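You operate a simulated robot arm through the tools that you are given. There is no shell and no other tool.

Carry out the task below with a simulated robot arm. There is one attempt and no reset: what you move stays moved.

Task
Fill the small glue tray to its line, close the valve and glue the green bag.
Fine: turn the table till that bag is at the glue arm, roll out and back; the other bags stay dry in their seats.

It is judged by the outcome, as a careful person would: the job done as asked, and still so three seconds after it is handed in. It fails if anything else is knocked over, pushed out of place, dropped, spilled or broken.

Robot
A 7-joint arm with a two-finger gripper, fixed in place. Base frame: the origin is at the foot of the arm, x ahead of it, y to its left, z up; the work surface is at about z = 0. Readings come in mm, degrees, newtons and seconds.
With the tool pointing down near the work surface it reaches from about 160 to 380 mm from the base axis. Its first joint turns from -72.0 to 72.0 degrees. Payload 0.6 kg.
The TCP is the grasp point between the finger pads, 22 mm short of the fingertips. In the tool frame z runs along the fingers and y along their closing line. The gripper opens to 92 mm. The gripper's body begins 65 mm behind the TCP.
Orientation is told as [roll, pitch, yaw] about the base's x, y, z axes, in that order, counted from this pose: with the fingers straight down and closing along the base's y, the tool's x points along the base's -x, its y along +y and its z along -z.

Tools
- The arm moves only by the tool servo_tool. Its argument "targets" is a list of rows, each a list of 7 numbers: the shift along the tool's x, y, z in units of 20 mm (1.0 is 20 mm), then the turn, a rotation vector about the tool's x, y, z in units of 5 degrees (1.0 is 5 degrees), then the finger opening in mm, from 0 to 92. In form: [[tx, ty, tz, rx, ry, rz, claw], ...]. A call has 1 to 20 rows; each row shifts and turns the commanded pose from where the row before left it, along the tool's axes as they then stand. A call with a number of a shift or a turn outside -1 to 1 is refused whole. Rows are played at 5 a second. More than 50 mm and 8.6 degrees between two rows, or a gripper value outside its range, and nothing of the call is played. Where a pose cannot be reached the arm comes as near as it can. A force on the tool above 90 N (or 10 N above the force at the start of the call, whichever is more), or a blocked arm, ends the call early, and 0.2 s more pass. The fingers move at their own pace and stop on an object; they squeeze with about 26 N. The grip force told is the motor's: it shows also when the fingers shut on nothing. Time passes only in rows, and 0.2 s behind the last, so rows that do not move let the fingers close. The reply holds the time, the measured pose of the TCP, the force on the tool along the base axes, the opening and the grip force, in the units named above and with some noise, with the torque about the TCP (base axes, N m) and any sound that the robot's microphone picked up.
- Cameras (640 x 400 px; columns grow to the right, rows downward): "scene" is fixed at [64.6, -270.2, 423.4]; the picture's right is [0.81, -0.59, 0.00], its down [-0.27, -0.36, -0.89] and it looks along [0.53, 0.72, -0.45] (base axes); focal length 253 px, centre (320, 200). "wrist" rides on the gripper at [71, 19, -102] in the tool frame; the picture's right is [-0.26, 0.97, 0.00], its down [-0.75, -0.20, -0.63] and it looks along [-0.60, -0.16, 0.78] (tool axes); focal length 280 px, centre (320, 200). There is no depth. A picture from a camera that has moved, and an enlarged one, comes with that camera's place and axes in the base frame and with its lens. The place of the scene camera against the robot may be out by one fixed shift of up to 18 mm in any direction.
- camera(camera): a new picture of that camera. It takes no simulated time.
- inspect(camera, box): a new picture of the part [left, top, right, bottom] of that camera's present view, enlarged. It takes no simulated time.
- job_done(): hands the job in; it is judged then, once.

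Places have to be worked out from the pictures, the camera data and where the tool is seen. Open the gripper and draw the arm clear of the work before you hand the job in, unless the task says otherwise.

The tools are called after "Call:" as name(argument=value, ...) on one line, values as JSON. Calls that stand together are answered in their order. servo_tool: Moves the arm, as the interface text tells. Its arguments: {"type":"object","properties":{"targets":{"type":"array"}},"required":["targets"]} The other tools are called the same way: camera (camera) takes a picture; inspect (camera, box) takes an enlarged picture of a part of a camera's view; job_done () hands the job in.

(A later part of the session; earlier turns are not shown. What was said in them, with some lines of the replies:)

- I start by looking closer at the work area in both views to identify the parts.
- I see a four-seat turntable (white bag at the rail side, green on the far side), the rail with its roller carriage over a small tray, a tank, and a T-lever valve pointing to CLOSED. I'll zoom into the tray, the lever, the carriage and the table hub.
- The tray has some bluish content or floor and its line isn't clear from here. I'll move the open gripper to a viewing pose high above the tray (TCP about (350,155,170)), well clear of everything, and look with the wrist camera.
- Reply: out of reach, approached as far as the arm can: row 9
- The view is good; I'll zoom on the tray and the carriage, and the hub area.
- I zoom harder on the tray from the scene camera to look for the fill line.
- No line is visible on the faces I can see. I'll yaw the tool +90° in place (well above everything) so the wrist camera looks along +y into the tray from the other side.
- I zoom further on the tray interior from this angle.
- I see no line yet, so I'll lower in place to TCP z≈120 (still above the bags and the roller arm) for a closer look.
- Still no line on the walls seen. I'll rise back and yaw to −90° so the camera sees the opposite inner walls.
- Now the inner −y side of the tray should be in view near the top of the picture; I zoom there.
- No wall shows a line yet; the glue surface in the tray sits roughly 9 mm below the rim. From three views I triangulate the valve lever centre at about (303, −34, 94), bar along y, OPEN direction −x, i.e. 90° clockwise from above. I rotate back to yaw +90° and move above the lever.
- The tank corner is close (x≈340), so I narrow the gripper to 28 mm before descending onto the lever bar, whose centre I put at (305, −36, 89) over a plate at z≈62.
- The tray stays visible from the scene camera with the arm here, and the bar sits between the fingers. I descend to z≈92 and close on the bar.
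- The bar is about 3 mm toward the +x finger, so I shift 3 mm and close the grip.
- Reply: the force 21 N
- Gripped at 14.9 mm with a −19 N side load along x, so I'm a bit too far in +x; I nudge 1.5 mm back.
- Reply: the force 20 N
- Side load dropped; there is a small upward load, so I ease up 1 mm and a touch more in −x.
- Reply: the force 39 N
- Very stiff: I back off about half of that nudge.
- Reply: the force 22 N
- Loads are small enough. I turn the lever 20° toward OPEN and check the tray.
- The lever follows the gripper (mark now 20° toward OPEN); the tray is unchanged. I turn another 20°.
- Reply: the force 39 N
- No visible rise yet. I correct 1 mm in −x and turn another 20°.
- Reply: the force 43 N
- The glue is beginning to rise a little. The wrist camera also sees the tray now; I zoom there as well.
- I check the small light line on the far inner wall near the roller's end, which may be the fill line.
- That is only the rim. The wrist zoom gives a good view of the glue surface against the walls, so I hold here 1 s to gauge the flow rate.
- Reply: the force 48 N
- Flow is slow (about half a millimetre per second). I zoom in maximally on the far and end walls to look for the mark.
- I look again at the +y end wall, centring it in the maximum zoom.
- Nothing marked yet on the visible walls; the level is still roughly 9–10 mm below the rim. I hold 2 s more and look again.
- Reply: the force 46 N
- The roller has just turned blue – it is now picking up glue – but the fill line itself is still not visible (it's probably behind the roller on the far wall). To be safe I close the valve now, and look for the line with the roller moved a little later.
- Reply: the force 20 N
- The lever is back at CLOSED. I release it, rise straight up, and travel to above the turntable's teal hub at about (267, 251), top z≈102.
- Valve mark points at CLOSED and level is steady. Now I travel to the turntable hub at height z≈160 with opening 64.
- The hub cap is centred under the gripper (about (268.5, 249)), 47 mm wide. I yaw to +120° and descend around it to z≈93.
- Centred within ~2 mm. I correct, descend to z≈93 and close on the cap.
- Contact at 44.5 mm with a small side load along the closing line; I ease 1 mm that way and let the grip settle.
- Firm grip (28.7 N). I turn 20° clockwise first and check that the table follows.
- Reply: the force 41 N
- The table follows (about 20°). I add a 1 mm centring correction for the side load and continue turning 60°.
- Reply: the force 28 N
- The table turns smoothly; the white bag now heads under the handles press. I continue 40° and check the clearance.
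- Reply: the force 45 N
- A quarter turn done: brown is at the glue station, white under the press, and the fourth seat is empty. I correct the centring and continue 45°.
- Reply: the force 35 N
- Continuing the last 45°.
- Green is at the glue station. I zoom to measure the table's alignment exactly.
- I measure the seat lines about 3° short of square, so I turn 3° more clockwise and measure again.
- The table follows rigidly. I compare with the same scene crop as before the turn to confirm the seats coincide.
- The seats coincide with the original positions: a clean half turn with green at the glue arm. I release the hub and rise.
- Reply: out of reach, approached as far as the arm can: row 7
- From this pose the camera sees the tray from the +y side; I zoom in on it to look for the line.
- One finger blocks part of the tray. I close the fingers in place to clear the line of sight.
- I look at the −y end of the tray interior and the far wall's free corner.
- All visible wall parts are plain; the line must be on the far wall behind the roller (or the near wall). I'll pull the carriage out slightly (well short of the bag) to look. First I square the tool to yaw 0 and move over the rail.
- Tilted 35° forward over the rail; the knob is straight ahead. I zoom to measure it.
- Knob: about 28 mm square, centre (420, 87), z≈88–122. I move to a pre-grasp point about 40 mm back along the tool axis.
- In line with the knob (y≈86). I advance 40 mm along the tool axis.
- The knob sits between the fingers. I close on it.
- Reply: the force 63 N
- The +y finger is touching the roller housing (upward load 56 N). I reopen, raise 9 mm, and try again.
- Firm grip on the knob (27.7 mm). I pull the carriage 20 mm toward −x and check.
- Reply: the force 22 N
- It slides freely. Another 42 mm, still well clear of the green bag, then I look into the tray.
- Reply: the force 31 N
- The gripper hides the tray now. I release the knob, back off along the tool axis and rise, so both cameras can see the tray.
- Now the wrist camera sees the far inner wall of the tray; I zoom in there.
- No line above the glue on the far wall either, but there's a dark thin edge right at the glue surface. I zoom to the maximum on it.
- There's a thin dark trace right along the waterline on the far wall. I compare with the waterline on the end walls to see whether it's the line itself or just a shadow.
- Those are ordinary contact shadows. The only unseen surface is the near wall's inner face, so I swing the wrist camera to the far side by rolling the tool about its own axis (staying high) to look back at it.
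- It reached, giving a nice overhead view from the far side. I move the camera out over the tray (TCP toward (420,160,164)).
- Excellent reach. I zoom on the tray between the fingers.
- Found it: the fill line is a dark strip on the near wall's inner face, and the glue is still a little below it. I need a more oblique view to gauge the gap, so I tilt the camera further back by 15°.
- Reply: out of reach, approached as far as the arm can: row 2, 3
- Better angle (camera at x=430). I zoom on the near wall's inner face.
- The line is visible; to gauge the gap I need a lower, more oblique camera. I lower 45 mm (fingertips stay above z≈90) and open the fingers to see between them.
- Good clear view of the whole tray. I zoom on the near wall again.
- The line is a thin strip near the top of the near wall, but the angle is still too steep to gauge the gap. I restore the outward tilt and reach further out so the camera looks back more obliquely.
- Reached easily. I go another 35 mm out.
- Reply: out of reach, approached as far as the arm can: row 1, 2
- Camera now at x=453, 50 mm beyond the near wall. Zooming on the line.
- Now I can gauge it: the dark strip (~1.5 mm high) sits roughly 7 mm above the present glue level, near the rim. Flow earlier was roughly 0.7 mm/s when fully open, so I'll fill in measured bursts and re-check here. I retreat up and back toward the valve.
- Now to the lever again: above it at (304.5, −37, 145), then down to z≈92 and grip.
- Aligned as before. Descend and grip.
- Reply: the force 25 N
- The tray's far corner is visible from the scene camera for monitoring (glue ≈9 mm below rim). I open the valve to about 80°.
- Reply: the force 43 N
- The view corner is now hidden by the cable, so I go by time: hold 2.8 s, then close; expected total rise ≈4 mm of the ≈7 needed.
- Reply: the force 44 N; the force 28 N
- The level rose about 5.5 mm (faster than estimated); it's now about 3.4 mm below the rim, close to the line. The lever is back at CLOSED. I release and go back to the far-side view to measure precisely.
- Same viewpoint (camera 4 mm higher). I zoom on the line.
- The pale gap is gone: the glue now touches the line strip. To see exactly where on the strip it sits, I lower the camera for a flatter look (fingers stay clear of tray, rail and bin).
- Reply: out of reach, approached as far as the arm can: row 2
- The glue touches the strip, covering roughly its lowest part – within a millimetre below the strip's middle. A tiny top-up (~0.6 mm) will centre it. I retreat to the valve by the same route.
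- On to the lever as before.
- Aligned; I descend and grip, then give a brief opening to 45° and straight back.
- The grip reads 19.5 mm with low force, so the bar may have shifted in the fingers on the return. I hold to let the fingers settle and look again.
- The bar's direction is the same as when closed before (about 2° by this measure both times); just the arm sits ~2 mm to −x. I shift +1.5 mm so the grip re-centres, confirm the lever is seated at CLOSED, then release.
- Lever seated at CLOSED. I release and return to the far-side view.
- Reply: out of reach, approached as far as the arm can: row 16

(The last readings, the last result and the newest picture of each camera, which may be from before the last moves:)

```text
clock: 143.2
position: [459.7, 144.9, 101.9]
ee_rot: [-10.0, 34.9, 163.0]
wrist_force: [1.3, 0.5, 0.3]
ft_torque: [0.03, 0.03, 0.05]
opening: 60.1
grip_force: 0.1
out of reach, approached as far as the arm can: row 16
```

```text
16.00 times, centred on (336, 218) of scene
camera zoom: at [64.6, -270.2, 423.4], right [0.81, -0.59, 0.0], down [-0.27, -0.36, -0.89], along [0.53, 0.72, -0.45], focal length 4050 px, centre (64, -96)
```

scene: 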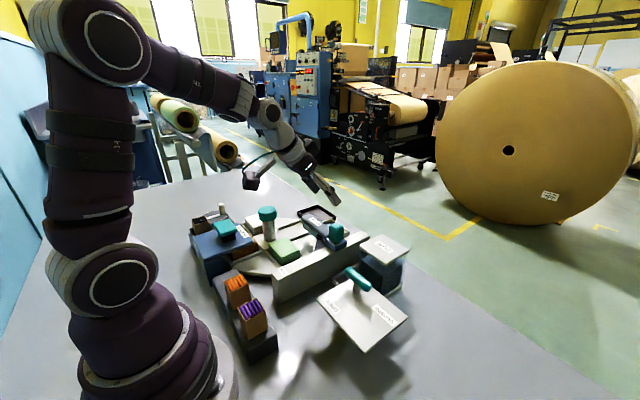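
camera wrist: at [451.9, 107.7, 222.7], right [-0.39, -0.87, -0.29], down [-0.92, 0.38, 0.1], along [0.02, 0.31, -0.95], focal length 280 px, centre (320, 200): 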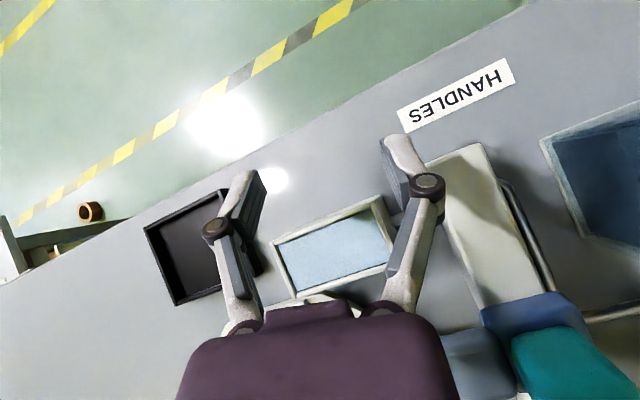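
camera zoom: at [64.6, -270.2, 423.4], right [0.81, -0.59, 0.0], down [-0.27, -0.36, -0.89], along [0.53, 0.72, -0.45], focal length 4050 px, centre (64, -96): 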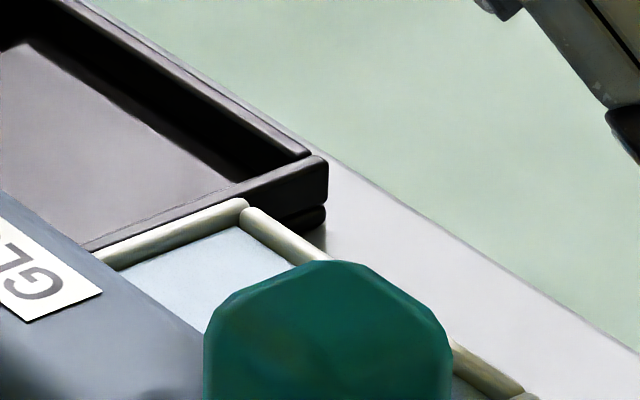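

The glue surface sits on the dark line strip, well below the rim – filled to the line, valve closed. Now I retreat and roll the tool back to grasp the carriage knob (at about x=353).

Call:
servo_tool(targets=[[-0.28, 0.456, -0.944, 0, 0, 0, 40], [-0.28, 0.456, -0.944, 0, 0, 0, 28], [-0.28, 0.456, -0.944, 0, 0, 0, 28], [-0.28, 0.456, -0.944, 0, 0, 0, 28], [-0.28, 0.456, -0.944, 0, 0, 0, 28], [-0.28, 0.456, -0.944, 0, 0, 0, 28], [-0.28, 0.456, -0.944, 0, 0, 0, 28], [-0.28, 0.456, -0.944, 0, 0, 0, 28], [0, 0, 0, 0, 0, 1, 28], [0, 0, 0, 0, 0, 1, 28], [0, 0, 0, 0, 0, 1, 28], [0, 0, 0, 0, 0, 1, 28], [0, 0, 0, 0, 0, 1, 28], [0, 0, 0, 0, 0, 1, 28], [0, 0, 0, 0, 0, 1, 28], [0, 0, 0, 0, 0, 1, 28], [0, 0, 0, 0, 0, 1, 28], [0, 0, 0, 0, 0, 1, 28], [0, 0, 0, 0, 0, 1, 28], [0, 0, 0, 0, 0, 1, 28]])

Call:
servo_tool(targets=[[0, 0, 0, 0, 0, 1, 28], [0, 0, 0, 0, 0, 1, 28], [0, 0, 0, 0, 0, 1, 28], [0, 0, 0, 0, 0, 1, 28], [0, 0, 0, 0, 0, 1, 28], [0, 0, 0, 0, 0, 1, 28], [0, 0, 0, 0, 0, 1, 28], [0, 0, 0, 0, 0, 1, 28], [0, 0, 0, 0, 0, 1, 28], [0, 0, 0, 0, 0, 1, 28], [0, 0, 0, 0, 0, 1, 28], [0, 0, 0, 0, 0, 1, 28], [0, 0, 0, 0, 0, 1, 28], [0, 0, 0, 0, 0, 1, 28], [0, 0, 0, 0, 0, 1, 28], [0, 0, 0, 0, 0, 1, 28], [0, 0, 0, 0, 0, 1, 28], [0, 0, 0, 0, 0, 1, 60], [0, 0, 0, 0, 0, 1, 60], [0, 0, 0, 0, 0, 1, 60]])

Call:
camera(camera="wrist")

```text
clock: 147.4
position: [321.1, 85.4, 187.8]
ee_rot: [-34.2, 8.4, 102.3]
wrist_force: [-0.2, -0.1, 0.2]
ft_torque: [0.03, -0.03, -0.03]
opening: 28.1
grip_force: 0.0
```

```text
clock: 151.6
position: [321.1, 86.1, 189.0]
ee_rot: [-3.5, -34.8, 6.1]
wrist_force: [-0.1, -0.5, 0.0]
ft_torque: [0.0, 0.0, 0.0]
opening: 59.9
grip_force: 0.2
```

```text
taken
camera wrist: at [204.5, 98.0, 231.2], right [0.15, 0.98, 0.1], down [0.27, -0.14, 0.95], along [0.95, -0.11, -0.29], focal length 280 px, centre (320, 200)
```

wrist: 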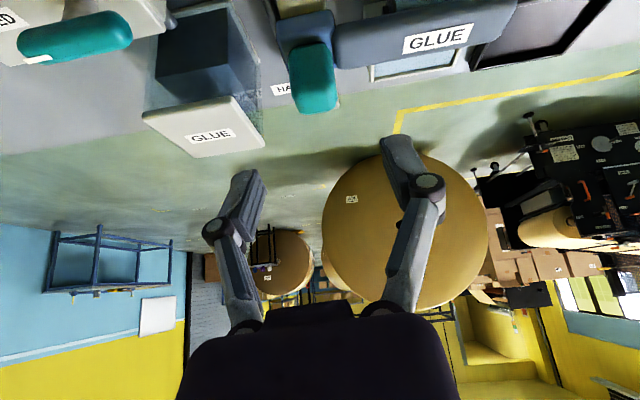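

One more 5° roll and down to the pre-grasp point in line with the knob.

Call:
servo_tool(targets=[[0, 0, 0, 0, 0, 1, 60], [0.385, 0, 0.77, 0, 0, 0, 60], [0.385, 0, 0.77, 0, 0, 0, 60], [0, 0, 0, 0, 0, 0, 60]])

Call:
camera(camera="wrist")

```text
clock: 152.6
position: [328.1, 86.1, 155.4]
ee_rot: [0.0, -34.9, 0.0]
wrist_force: [-0.1, 0.2, 0.4]
ft_torque: [0.02, -0.01, 0.01]
opening: 60.0
grip_force: 0.0
```

```text
taken
camera wrist: at [212.2, 104.2, 198.5], right [0.21, 0.96, 0.15], down [0.26, -0.2, 0.94], along [0.94, -0.16, -0.29], focal length 280 px, centre (320, 200)
```

wrist: 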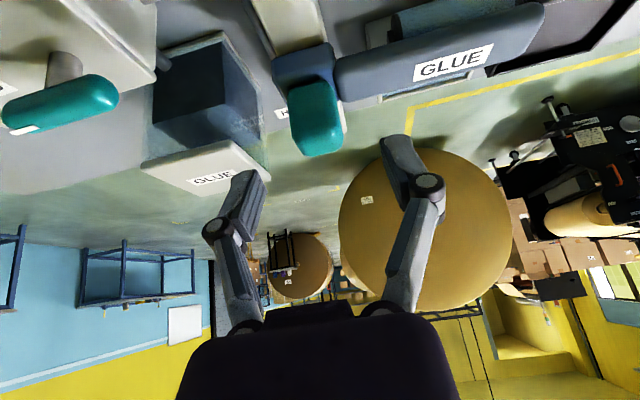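

Advance 46 mm and close on the knob.

Call:
servo_tool(targets=[[0, 0, 0.77, 0, 0, 0, 60], [0, 0, 0.77, 0, 0, 0, 60], [0, 0, 0.72, 0, 0, 0, 60], [0, 0, 0, 0, 0, 0, 60], [0, 0, 0, 0, 0, 0, 16], [0, 0, 0, 0, 0, 0, 16], [0, 0, 0, 0, 0, 0, 16], [0, 0, 0, 0, 0, 0, 16]])

Call:
camera(camera="wrist")

Call:
inspect(camera="scene", box=[270, 190, 390, 280])

```text
clock: 154.4
position: [354.6, 85.5, 117.9]
ee_rot: [-0.1, -35.0, -0.1]
wrist_force: [-0.2, -13.1, 0.1]
ft_torque: [-0.19, -0.3, -0.16]
opening: 27.5
grip_force: 27.8
```

```text
taken
camera wrist: at [238.4, 103.9, 159.9], right [0.22, 0.96, 0.15], down [0.26, -0.2, 0.94], along [0.94, -0.17, -0.29], focal length 280 px, centre (320, 200)
```

wrist: 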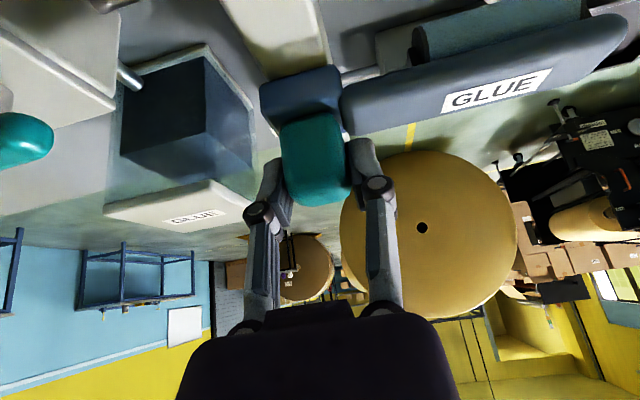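

```text
4.44 times, centred on (330, 235) of scene
camera zoom: at [64.5, -270.2, 423.4], right [0.81, -0.59, 0.0], down [-0.27, -0.36, -0.89], along [0.53, 0.72, -0.45], focal length 1125 px, centre (276, 44)
```

zoom: 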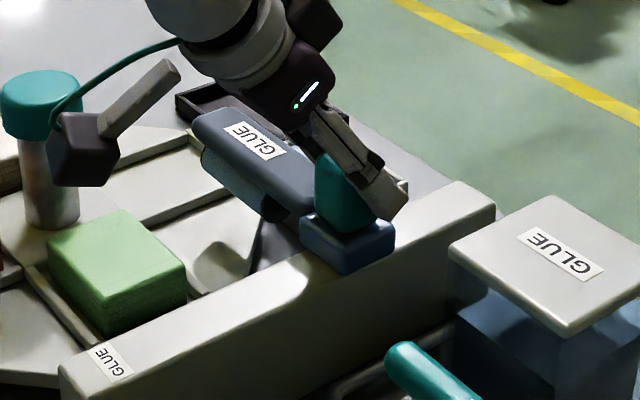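

Gripped. I first push the carriage back home so the roller dips in the filled tray.

Call:
servo_tool(targets=[[-0.45, 0, 0.316, 0, 0, 0, 16], [-0.45, 0, 0.316, 0, 0, 0, 16], [-0.45, 0, 0.316, 0, 0, 0, 16], [-0.45, 0, 0.316, 0, 0, 0, 16], [-0.45, 0, 0.316, 0, 0, 0, 16], [-0.45, 0, 0.316, 0, 0, 0, 16], [0, 0, 0, 0, 0, 0, 16]])

Call:
inspect(camera="scene", box=[290, 190, 390, 265])

```text
clock: 156.0
position: [418.7, 85.0, 116.4]
ee_rot: [-0.1, -34.9, 0.0]
wrist_force: [0.6, -21.4, -15.3]
ft_torque: [-0.21, -0.22, -0.28]
opening: 27.8
grip_force: 27.8
```

```text
5.33 times, centred on (340, 228) of scene
camera zoom: at [64.6, -270.1, 423.4], right [0.81, -0.59, 0.0], down [-0.27, -0.36, -0.89], along [0.53, 0.72, -0.45], focal length 1350 px, centre (213, 53)
```

zoom: 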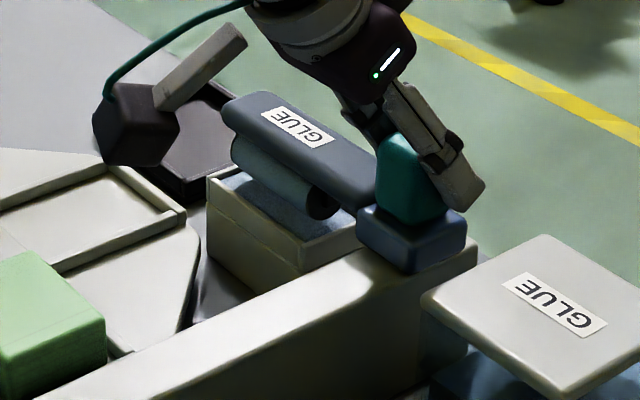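

Carriage is home with the roller in the glue. I now pull it out to x≈320, just before the bag, where I'll regrasp with less tilt for the rest of the stroke.

Call:
servo_tool(targets=[[0, 0, 0, 0, 0, 0, 16], [0.45, 0, -0.316, 0, 0, 0, 16], [0.45, 0, -0.316, 0, 0, 0, 16], [0.45, 0, -0.316, 0, 0, 0, 16], [0.45, 0, -0.316, 0, 0, 0, 16], [0.45, 0, -0.316, 0, 0, 0, 16], [0.45, 0, -0.316, 0, 0, 0, 16], [0.45, 0, -0.316, 0, 0, 0, 16], [0.45, 0, -0.316, 0, 0, 0, 16], [0.45, 0, -0.316, 0, 0, 0, 16], [0, 0, 0, 0, 0, 0, 16]])

Call:
inspect(camera="scene", box=[240, 180, 400, 300])

```text
clock: 158.4
position: [320.2, 84.1, 117.2]
ee_rot: [0.1, -35.1, 0.1]
wrist_force: [-1.4, -11.6, -10.3]
ft_torque: [-0.17, 0.35, -0.17]
opening: 27.7
grip_force: 28.4
```

```text
3.33 times, centred on (320, 240) of scene
camera zoom: at [64.6, -270.1, 423.4], right [0.81, -0.59, 0.0], down [-0.27, -0.36, -0.89], along [0.53, 0.72, -0.45], focal length 844 px, centre (320, 67)
```

zoom: 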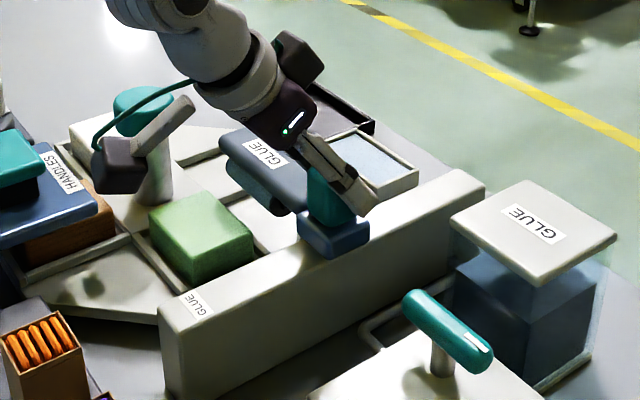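

Before the bag at x=320. I release, back off, reduce the tilt to 20° and regrasp.

Call:
servo_tool(targets=[[0, 0, 0, 0, 0, 0, 56], [0, 0, 0, 0, 0, 0, 56], [0, 0, 0, 0, 0, 0, 56], [0, 0, -0.75, 0, 0, 0, 56], [0, 0, -0.75, 0, 0, 0, 56], [0, 0, -0.75, 0, 0, 0, 56], [0, 0, 0, 0, 1, 0, 56], [0, 0, 0, 0, 1, 0, 56], [0, 0, 0, 0, 1, 0, 56], [-0.655, 0.05, 0.1, 0, 0, 0, 56], [0, 0, 0, 0, 0, 0, 56]])

Call:
camera(camera="wrist")

```text
clock: 160.8
position: [310.0, 86.3, 157.8]
ee_rot: [0.0, -20.1, 0.1]
wrist_force: [0.4, 0.3, -0.3]
ft_torque: [0.02, -0.04, 0.02]
opening: 56.0
grip_force: 0.0
```

```text
taken
camera wrist: at [206.5, 105.2, 229.6], right [0.25, 0.97, 0.09], down [0.49, -0.2, 0.84], along [0.83, -0.16, -0.53], focal length 280 px, centre (320, 200)
```

wrist: 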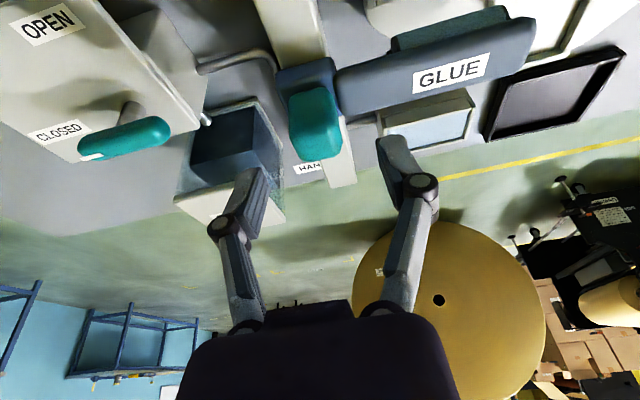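

Knob centre reads (320.6, 84, 105). Advance along the tool axis and close.

Call:
servo_tool(targets=[[0.08, -0.05, 0.7, 0, 0, 0, 56], [0, 0, 0.7, 0, 0, 0, 56], [0, 0, 0.62, 0, 0, 0, 56], [0, 0, 0, 0, 0, 0, 56], [0, 0, 0, 0, 0, 0, 16], [0, 0, 0, 0, 0, 0, 16], [0, 0, 0, 0, 0, 0, 16]])

Call:
camera(camera="wrist")

```text
clock: 162.4
position: [318.7, 86.3, 119.5]
ee_rot: [0.0, -19.9, 0.0]
wrist_force: [-0.3, -5.4, -2.4]
ft_torque: [-0.09, -0.34, -0.04]
opening: 27.8
grip_force: 27.9
```

```text
taken
camera wrist: at [217.6, 103.6, 190.4], right [0.25, 0.96, 0.09], down [0.49, -0.2, 0.85], along [0.83, -0.17, -0.53], focal length 280 px, centre (320, 200)
```

wrist: 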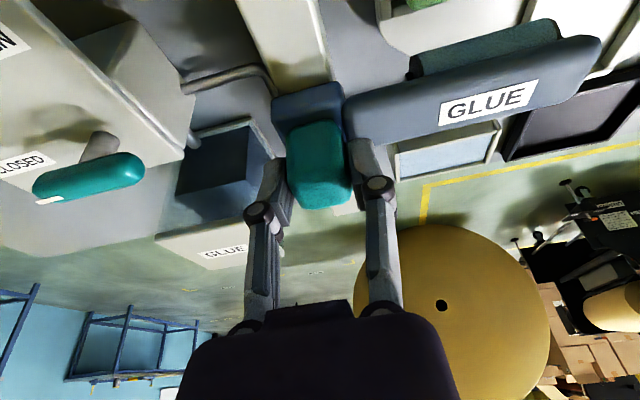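

Firm grip. I roll out onto the green bag: 40 mm first, then check.

Call:
servo_tool(targets=[[0.423, 0, -0.154, 0, 0, 0, 16], [0.423, 0, -0.154, 0, 0, 0, 16], [0.423, 0, -0.154, 0, 0, 0, 16], [0.423, 0, -0.154, 0, 0, 0, 16], [0, 0, 0, 0, 0, 0, 16]])

Call:
inspect(camera="scene", box=[230, 180, 390, 300])

Call:
camera(camera="wrist")

```text
clock: 163.6
position: [283.0, 85.9, 120.3]
ee_rot: [0.0, -19.8, 0.1]
wrist_force: [-0.4, -3.5, -26.7]
ft_torque: [-0.05, 0.35, -0.04]
opening: 27.8
grip_force: 28.5
```

```text
3.33 times, centred on (310, 240) of scene
camera zoom: at [64.6, -270.1, 423.4], right [0.81, -0.59, 0.0], down [-0.27, -0.36, -0.89], along [0.53, 0.72, -0.45], focal length 844 px, centre (353, 67)
```

zoom: 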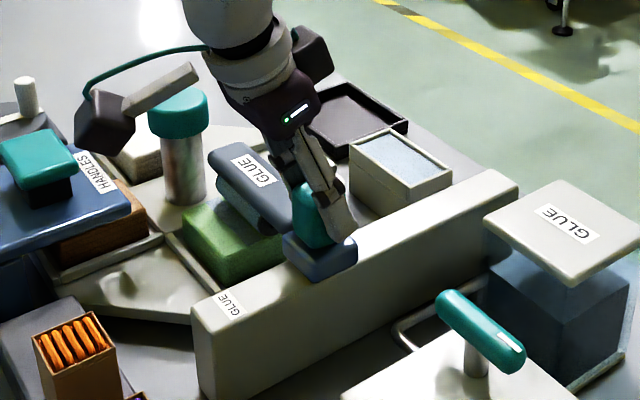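

```text
taken
camera wrist: at [181.1, 103.4, 191.4], right [0.25, 0.97, 0.09], down [0.5, -0.2, 0.84], along [0.83, -0.16, -0.53], focal length 280 px, centre (320, 200)
```

wrist: 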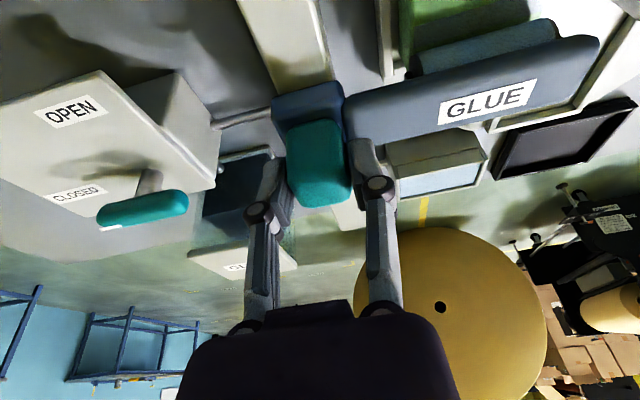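

The roller is on the bag and moving smoothly. I continue out to the far end (x≈222), stopping on contact.

Call:
servo_tool(targets=[[0.423, 0, -0.154, 0, 0, 0, 16], [0.423, 0, -0.154, 0, 0, 0, 16], [0.423, 0, -0.154, 0, 0, 0, 16], [0.423, 0, -0.154, 0, 0, 0, 16], [0.423, 0, -0.154, 0, 0, 0, 16], [0, 0, 0, 0, 0, 0, 16]])

Call:
inspect(camera="scene", box=[210, 180, 370, 300])

Call:
camera(camera="wrist")

```text
clock: 165.0
position: [238.1, 84.6, 118.2]
ee_rot: [-0.2, -20.1, -0.1]
wrist_force: [0.3, -17.0, 23.4]
ft_torque: [-0.43, -0.31, -0.09]
opening: 27.9
grip_force: 28.0
```

```text
3.33 times, centred on (290, 240) of scene
camera zoom: at [64.5, -270.2, 423.4], right [0.81, -0.59, 0.0], down [-0.27, -0.36, -0.89], along [0.53, 0.72, -0.45], focal length 844 px, centre (420, 67)
```

zoom: 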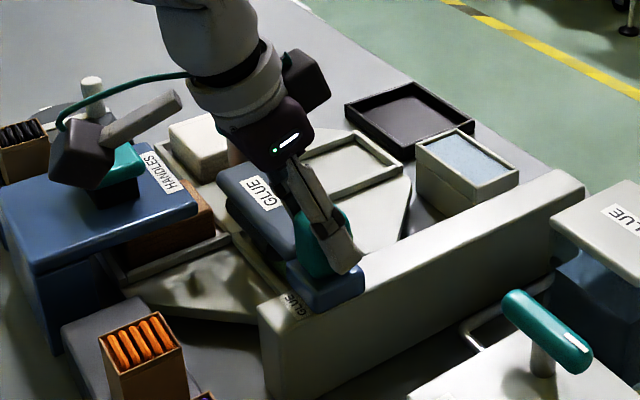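

```text
taken
camera wrist: at [136.5, 103.9, 189.3], right [0.25, 0.96, 0.09], down [0.49, -0.2, 0.85], along [0.83, -0.17, -0.53], focal length 280 px, centre (320, 200)
```

wrist: 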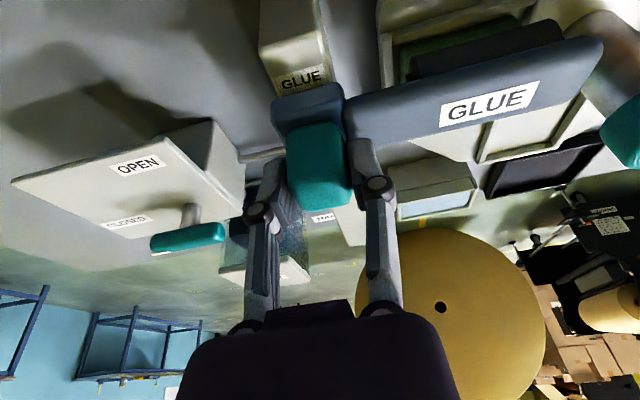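

The roller has turned dark, i.e. the glue is going onto the bag. I go on 18 mm to clear the bag's near edge.

Call:
servo_tool(targets=[[0.423, 0, -0.154, 0, 0, 0, 16], [0.423, 0, -0.154, 0, 0, 0, 16], [0, 0, 0, 0, 0, 0, 16]])

Call:
inspect(camera="scene", box=[210, 180, 370, 300])

Call:
camera(camera="wrist")

```text
clock: 165.8
position: [218.5, 84.6, 119.4]
ee_rot: [-0.2, -20.2, -0.2]
wrist_force: [25.5, -21.9, -1.1]
ft_torque: [-0.36, -0.57, 0.04]
opening: 27.8
grip_force: 28.1
```

```text
3.33 times, centred on (290, 240) of scene
camera zoom: at [64.6, -270.2, 423.4], right [0.81, -0.59, 0.0], down [-0.27, -0.36, -0.89], along [0.53, 0.72, -0.45], focal length 844 px, centre (420, 67)
```

zoom: 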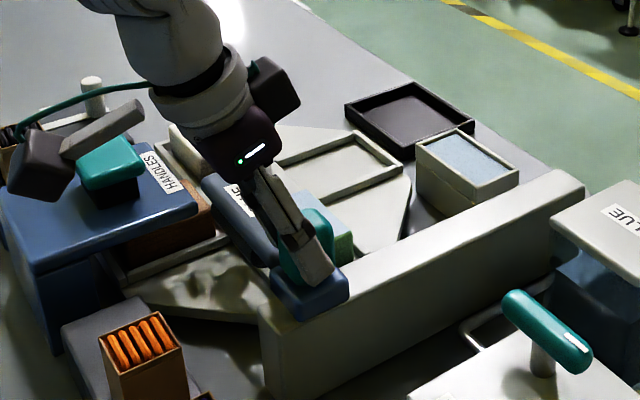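

```text
taken
camera wrist: at [118.4, 104.2, 189.7], right [0.25, 0.96, 0.09], down [0.49, -0.2, 0.85], along [0.84, -0.17, -0.52], focal length 280 px, centre (320, 200)
```

wrist: 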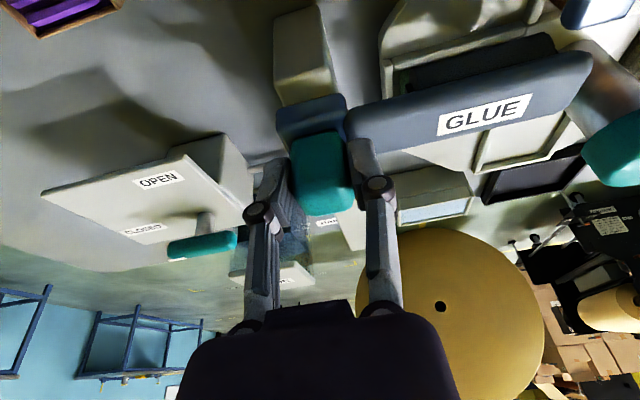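

End of stroke reached (25 N at the stop) and the bag top is now glued. I roll the carriage back home.

Call:
servo_tool(targets=[[-0.45, 0, 0.164, 0, 0, 0, 16], [-0.45, 0, 0.164, 0, 0, 0, 16], [-0.45, 0, 0.164, 0, 0, 0, 16], [-0.45, 0, 0.164, 0, 0, 0, 16], [-0.45, 0, 0.164, 0, 0, 0, 16], [-0.45, 0, 0.164, 0, 0, 0, 16], [-0.45, 0, 0.164, 0, 0, 0, 16], [-0.45, 0, 0.164, 0, 0, 0, 16], [-0.45, 0, 0.164, 0, 0, 0, 16], [-0.45, 0, 0.164, 0, 0, 0, 16], [-0.45, 0, 0.164, 0, 0, 0, 16], [0, 0, 0, 0, 0, 0, 16]])

Call:
inspect(camera="scene", box=[230, 180, 390, 300])

```text
clock: 168.4
position: [325.8, 84.6, 119.3]
ee_rot: [-0.1, -20.1, -0.1]
wrist_force: [0.2, -21.2, -3.3]
ft_torque: [-0.33, 0.29, -0.13]
opening: 27.6
grip_force: 27.8
```

```text
3.33 times, centred on (310, 240) of scene
camera zoom: at [64.6, -270.2, 423.4], right [0.81, -0.59, 0.0], down [-0.27, -0.36, -0.89], along [0.53, 0.72, -0.45], focal length 844 px, centre (353, 67)
```

zoom: 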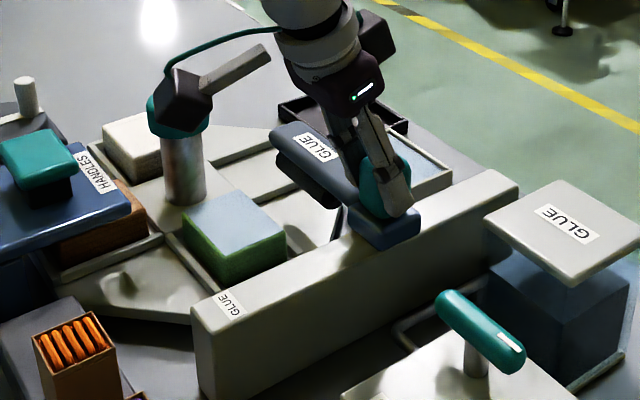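

The whole top of the green bag is coated. I continue pushing the carriage home.

Call:
servo_tool(targets=[[-0.45, 0, 0.164, 0, 0, 0, 16], [-0.45, 0, 0.164, 0, 0, 0, 16], [-0.45, 0, 0.164, 0, 0, 0, 16], [-0.45, 0, 0.164, 0, 0, 0, 16], [-0.45, 0, 0.164, 0, 0, 0, 16], [-0.45, 0, 0.164, 0, 0, 0, 16], [-0.45, 0, 0.164, 0, 0, 0, 16], [-0.45, 0, 0.164, 0, 0, 0, 16], [-0.45, 0, 0.164, 0, 0, 0, 16], [0, 0, 0, 0, 0, 0, 16]])

Call:
inspect(camera="scene", box=[230, 180, 390, 300])

Call:
inspect(camera="scene", box=[290, 195, 410, 285])

```text
clock: 170.6
position: [411.8, 86.5, 114.9]
ee_rot: [-0.1, -19.6, 0.0]
wrist_force: [-9.9, -21.8, -1.6]
ft_torque: [-0.35, 0.26, -0.29]
opening: 30.5
grip_force: 11.2
```

```text
3.33 times, centred on (310, 240) of scene
camera zoom: at [64.6, -270.1, 423.4], right [0.81, -0.59, 0.0], down [-0.27, -0.36, -0.89], along [0.53, 0.72, -0.45], focal length 844 px, centre (353, 67)
```

zoom: 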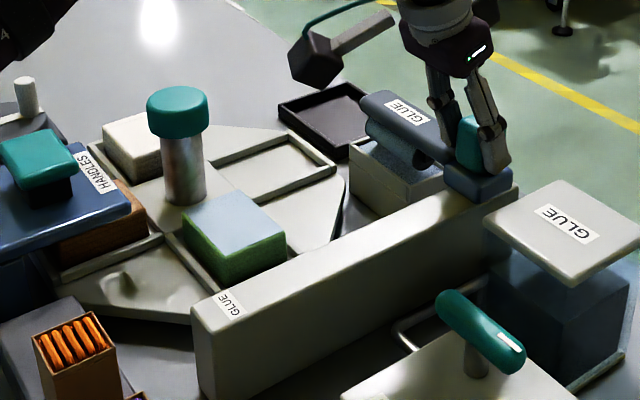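

```text
4.44 times, centred on (350, 240) of scene
camera zoom: at [64.6, -270.1, 423.4], right [0.81, -0.59, 0.0], down [-0.27, -0.36, -0.89], along [0.53, 0.72, -0.45], focal length 1125 px, centre (187, 22)
```

zoom: 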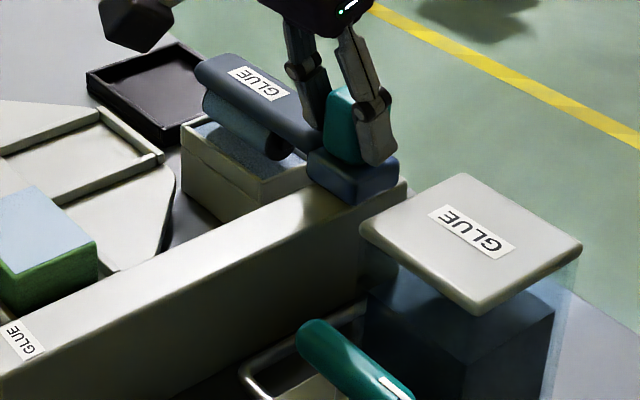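

The carriage is exactly where it started (same pixels as in the first picture). I release and back away upward.

Call:
servo_tool(targets=[[0, 0, 0, 0, 0, 0, 56], [0, 0, 0, 0, 0, 0, 56], [0, 0, 0, 0, 0, 0, 56], [0.1, 0, -0.7, 0, 0, 0, 56], [0.1, 0, -0.8, 0, 0, 0, 56], [0.1, 0, -0.8, 0, 0, 0, 56], [0.3, 0, -0.9, 0, 0, 0, 56], [0.3, 0, -0.9, 0, 0, 0, 56], [0, 0, 0, 0, 0, 0, 56]])

Call:
camera(camera="wrist")

Call:
camera(camera="scene")

Call:
inspect(camera="scene", box=[316, 216, 356, 241])

Call:
inspect(camera="scene", box=[180, 190, 420, 370])

```text
clock: 172.6
position: [366.1, 86.2, 189.4]
ee_rot: [0.0, -20.0, 0.0]
wrist_force: [0.6, 0.0, -0.8]
ft_torque: [-0.01, -0.02, 0.04]
opening: 56.3
grip_force: 0.0
```

```text
taken
camera wrist: at [265.0, 104.5, 260.4], right [0.25, 0.96, 0.09], down [0.49, -0.2, 0.85], along [0.83, -0.16, -0.53], focal length 280 px, centre (320, 200)
```

wrist: 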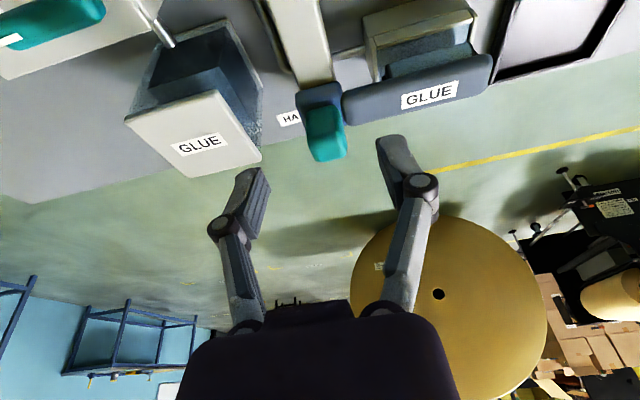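

```text
taken
```

scene: 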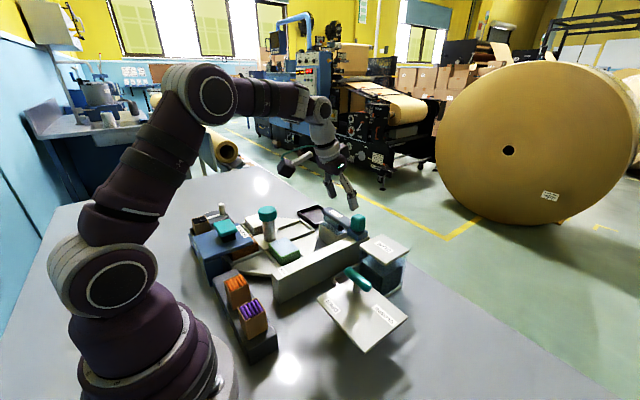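

```text
16.00 times, centred on (336, 228) of scene
camera zoom: at [64.6, -270.2, 423.4], right [0.81, -0.59, 0.0], down [-0.27, -0.36, -0.89], along [0.53, 0.72, -0.45], focal length 4050 px, centre (64, -256)
```

zoom: 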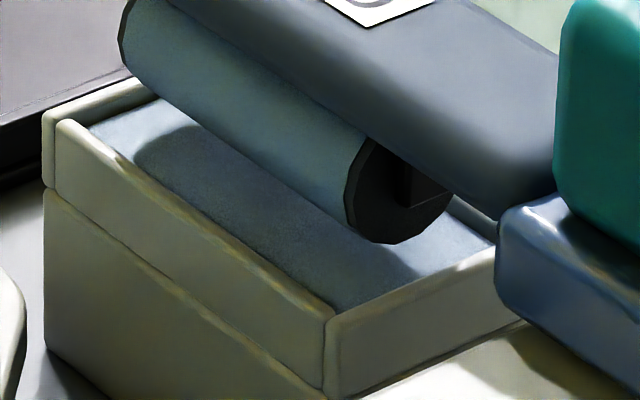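

```text
2.22 times, centred on (300, 280) of scene
camera zoom: at [64.6, -270.2, 423.4], right [0.81, -0.59, 0.0], down [-0.27, -0.36, -0.89], along [0.53, 0.72, -0.45], focal length 562 px, centre (364, 22)
```

zoom: 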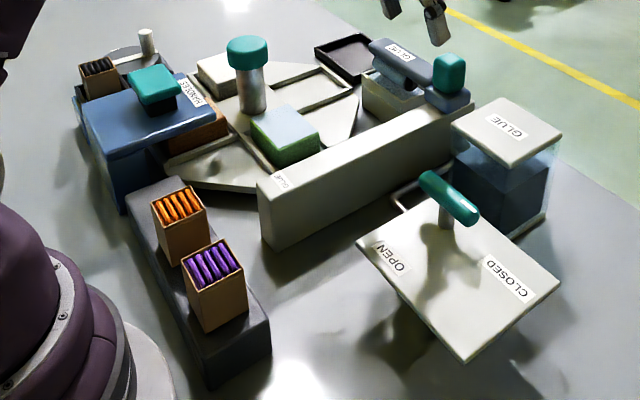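

Everything looks right: green coated and in its seat, white and brown dry in theirs, carriage home, valve closed, tray at line. I draw the arm back to its starting height with the gripper open.

Call:
servo_tool(targets=[[0, 0, -0.8, 0, 0, 0, 92], [0, 0, 0, 0, 1, 0, 92], [0, 0, 0, 0, 1, 0, 92], [0, 0, 0, 0, 1, 0, 92], [0, 0, 0, 0, 1, 0, 92], [0.9, -0.24, -0.75, 0, 0, 0, 92], [0.9, -0.24, -0.75, 0, 0, 0, 92], [0.9, -0.24, -0.75, 0, 0, 0, 92], [0.9, -0.24, -0.75, 0, 0, 0, 92], [0.9, -0.24, -0.75, 0, 0, 0, 92], [0.9, -0.24, -0.75, 0, 0, 0, 92], [0.9, -0.24, -0.75, 0, 0, 0, 92], [0.9, -0.24, -0.75, 0, 0, 0, 92], [0.9, -0.24, -0.75, 0, 0, 0, 92], [0, 0, 0, 0, 0, 0, 92]])

Call:
camera(camera="wrist")

Call:
inspect(camera="wrist", box=[190, 0, 600, 230])

Call:
inspect(camera="wrist", box=[200, 80, 320, 180])

Call:
inspect(camera="scene", box=[335, 255, 415, 310])

Call:
inspect(camera="scene", box=[180, 195, 340, 285])

```text
clock: 175.8
position: [192.4, 41.6, 338.7]
ee_rot: [0.0, 0.1, 0.0]
wrist_force: [-0.7, -0.4, 0.1]
ft_torque: [0.01, 0.0, -0.01]
opening: 91.8
grip_force: 0.0
out of reach, approached as far as the arm can: row 5
```

```text
taken
camera wrist: at [122.6, 59.8, 440.8], right [0.26, 0.97, 0.0], down [0.75, -0.2, 0.63], along [0.6, -0.16, -0.78], focal length 280 px, centre (320, 200)
```

wrist: 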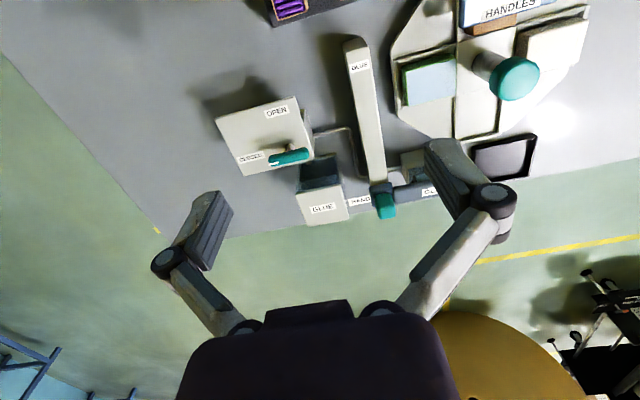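

```text
1.56 times, centred on (395, 115) of wrist
camera zoom: at [122.6, 59.8, 440.8], right [0.26, 0.97, 0.0], down [0.75, -0.2, 0.63], along [0.6, -0.16, -0.78], focal length 438 px, centre (203, 333)
```

zoom: 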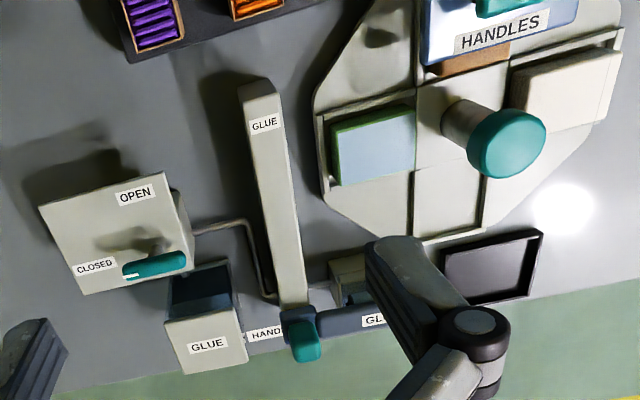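

```text
4.00 times, centred on (260, 130) of wrist
camera zoom: at [122.6, 59.8, 440.8], right [0.26, 0.97, 0.0], down [0.75, -0.2, 0.63], along [0.6, -0.16, -0.78], focal length 1122 px, centre (560, 480)
```

zoom: 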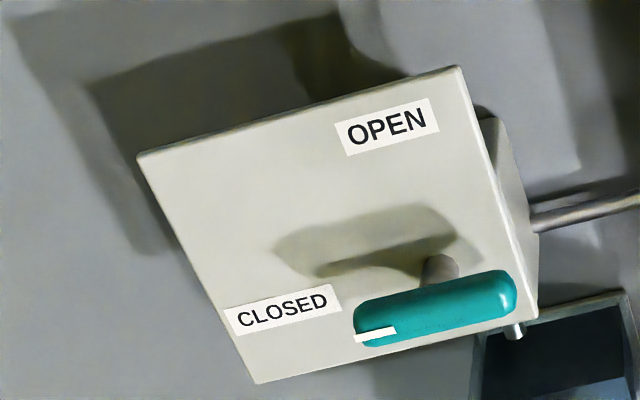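

```text
7.27 times, centred on (375, 282) of scene
camera zoom: at [64.6, -270.2, 423.4], right [0.81, -0.59, 0.0], down [-0.27, -0.36, -0.89], along [0.53, 0.72, -0.45], focal length 1841 px, centre (-80, -400)
```

zoom: 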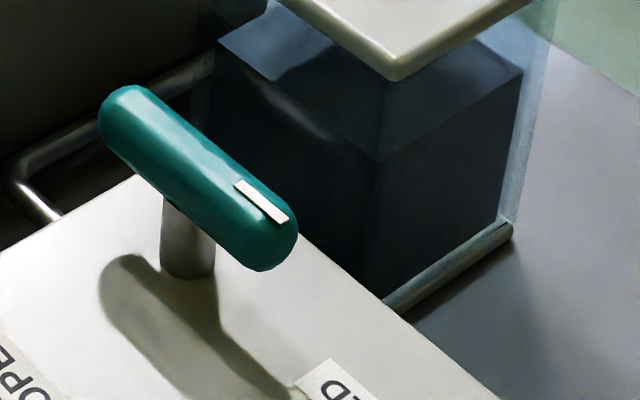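

```text
4.00 times, centred on (260, 240) of scene
camera zoom: at [64.6, -270.2, 423.4], right [0.81, -0.59, 0.0], down [-0.27, -0.36, -0.89], along [0.53, 0.72, -0.45], focal length 1012 px, centre (560, 40)
```

zoom: 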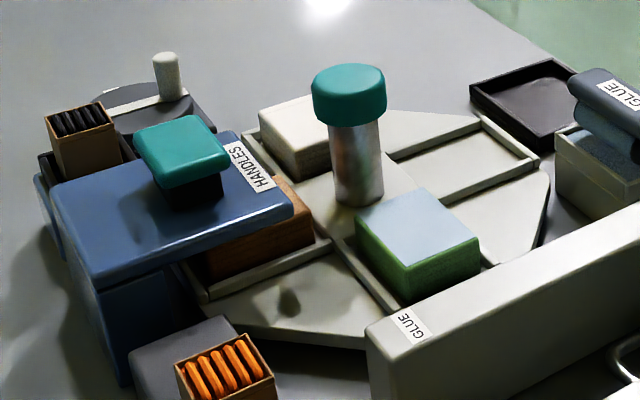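

The lever is in exactly its original closed position, and the green bag's top is fully coated. The other bags are dry in their seats, the carriage is home, and the arm is clear with the gripper open. I hand the job in.

Call:
job_done()

```text
The job is handed in.
```

I filled the small glue tray to its line, closed the valve, and glued the green bag. The job is handed in.

- **Tray:** the line is a dark strip inside the tray wall nearest the arm, only visible with the roller pulled out. The glue surface sat on that strip, about 3 mm below the rim. I judged this from camera views, so it could be up to about a millimetre off the strip's middle. I checked it before the glue roll but did not measure it against the strip again afterwards.
- **Valve:** the lever is back exactly where it started, pointing at CLOSED.
- **Green bag:** I turned the table half a turn to bring it to the glue arm, then rolled out to the end stop and back. Its whole top is coated and it is still in its seat.
- **Other bags:** white and brown look dry and are in their seats. The fourth seat was empty.
- **Glue arm:** before the final roll I pulled the roller out partway, short of the bag, to find the line. It then went back into the filled tray, and the carriage ended in its starting place.

The robot arm is drawn clear with the gripper open, and nothing was knocked over or spilled that I could see.
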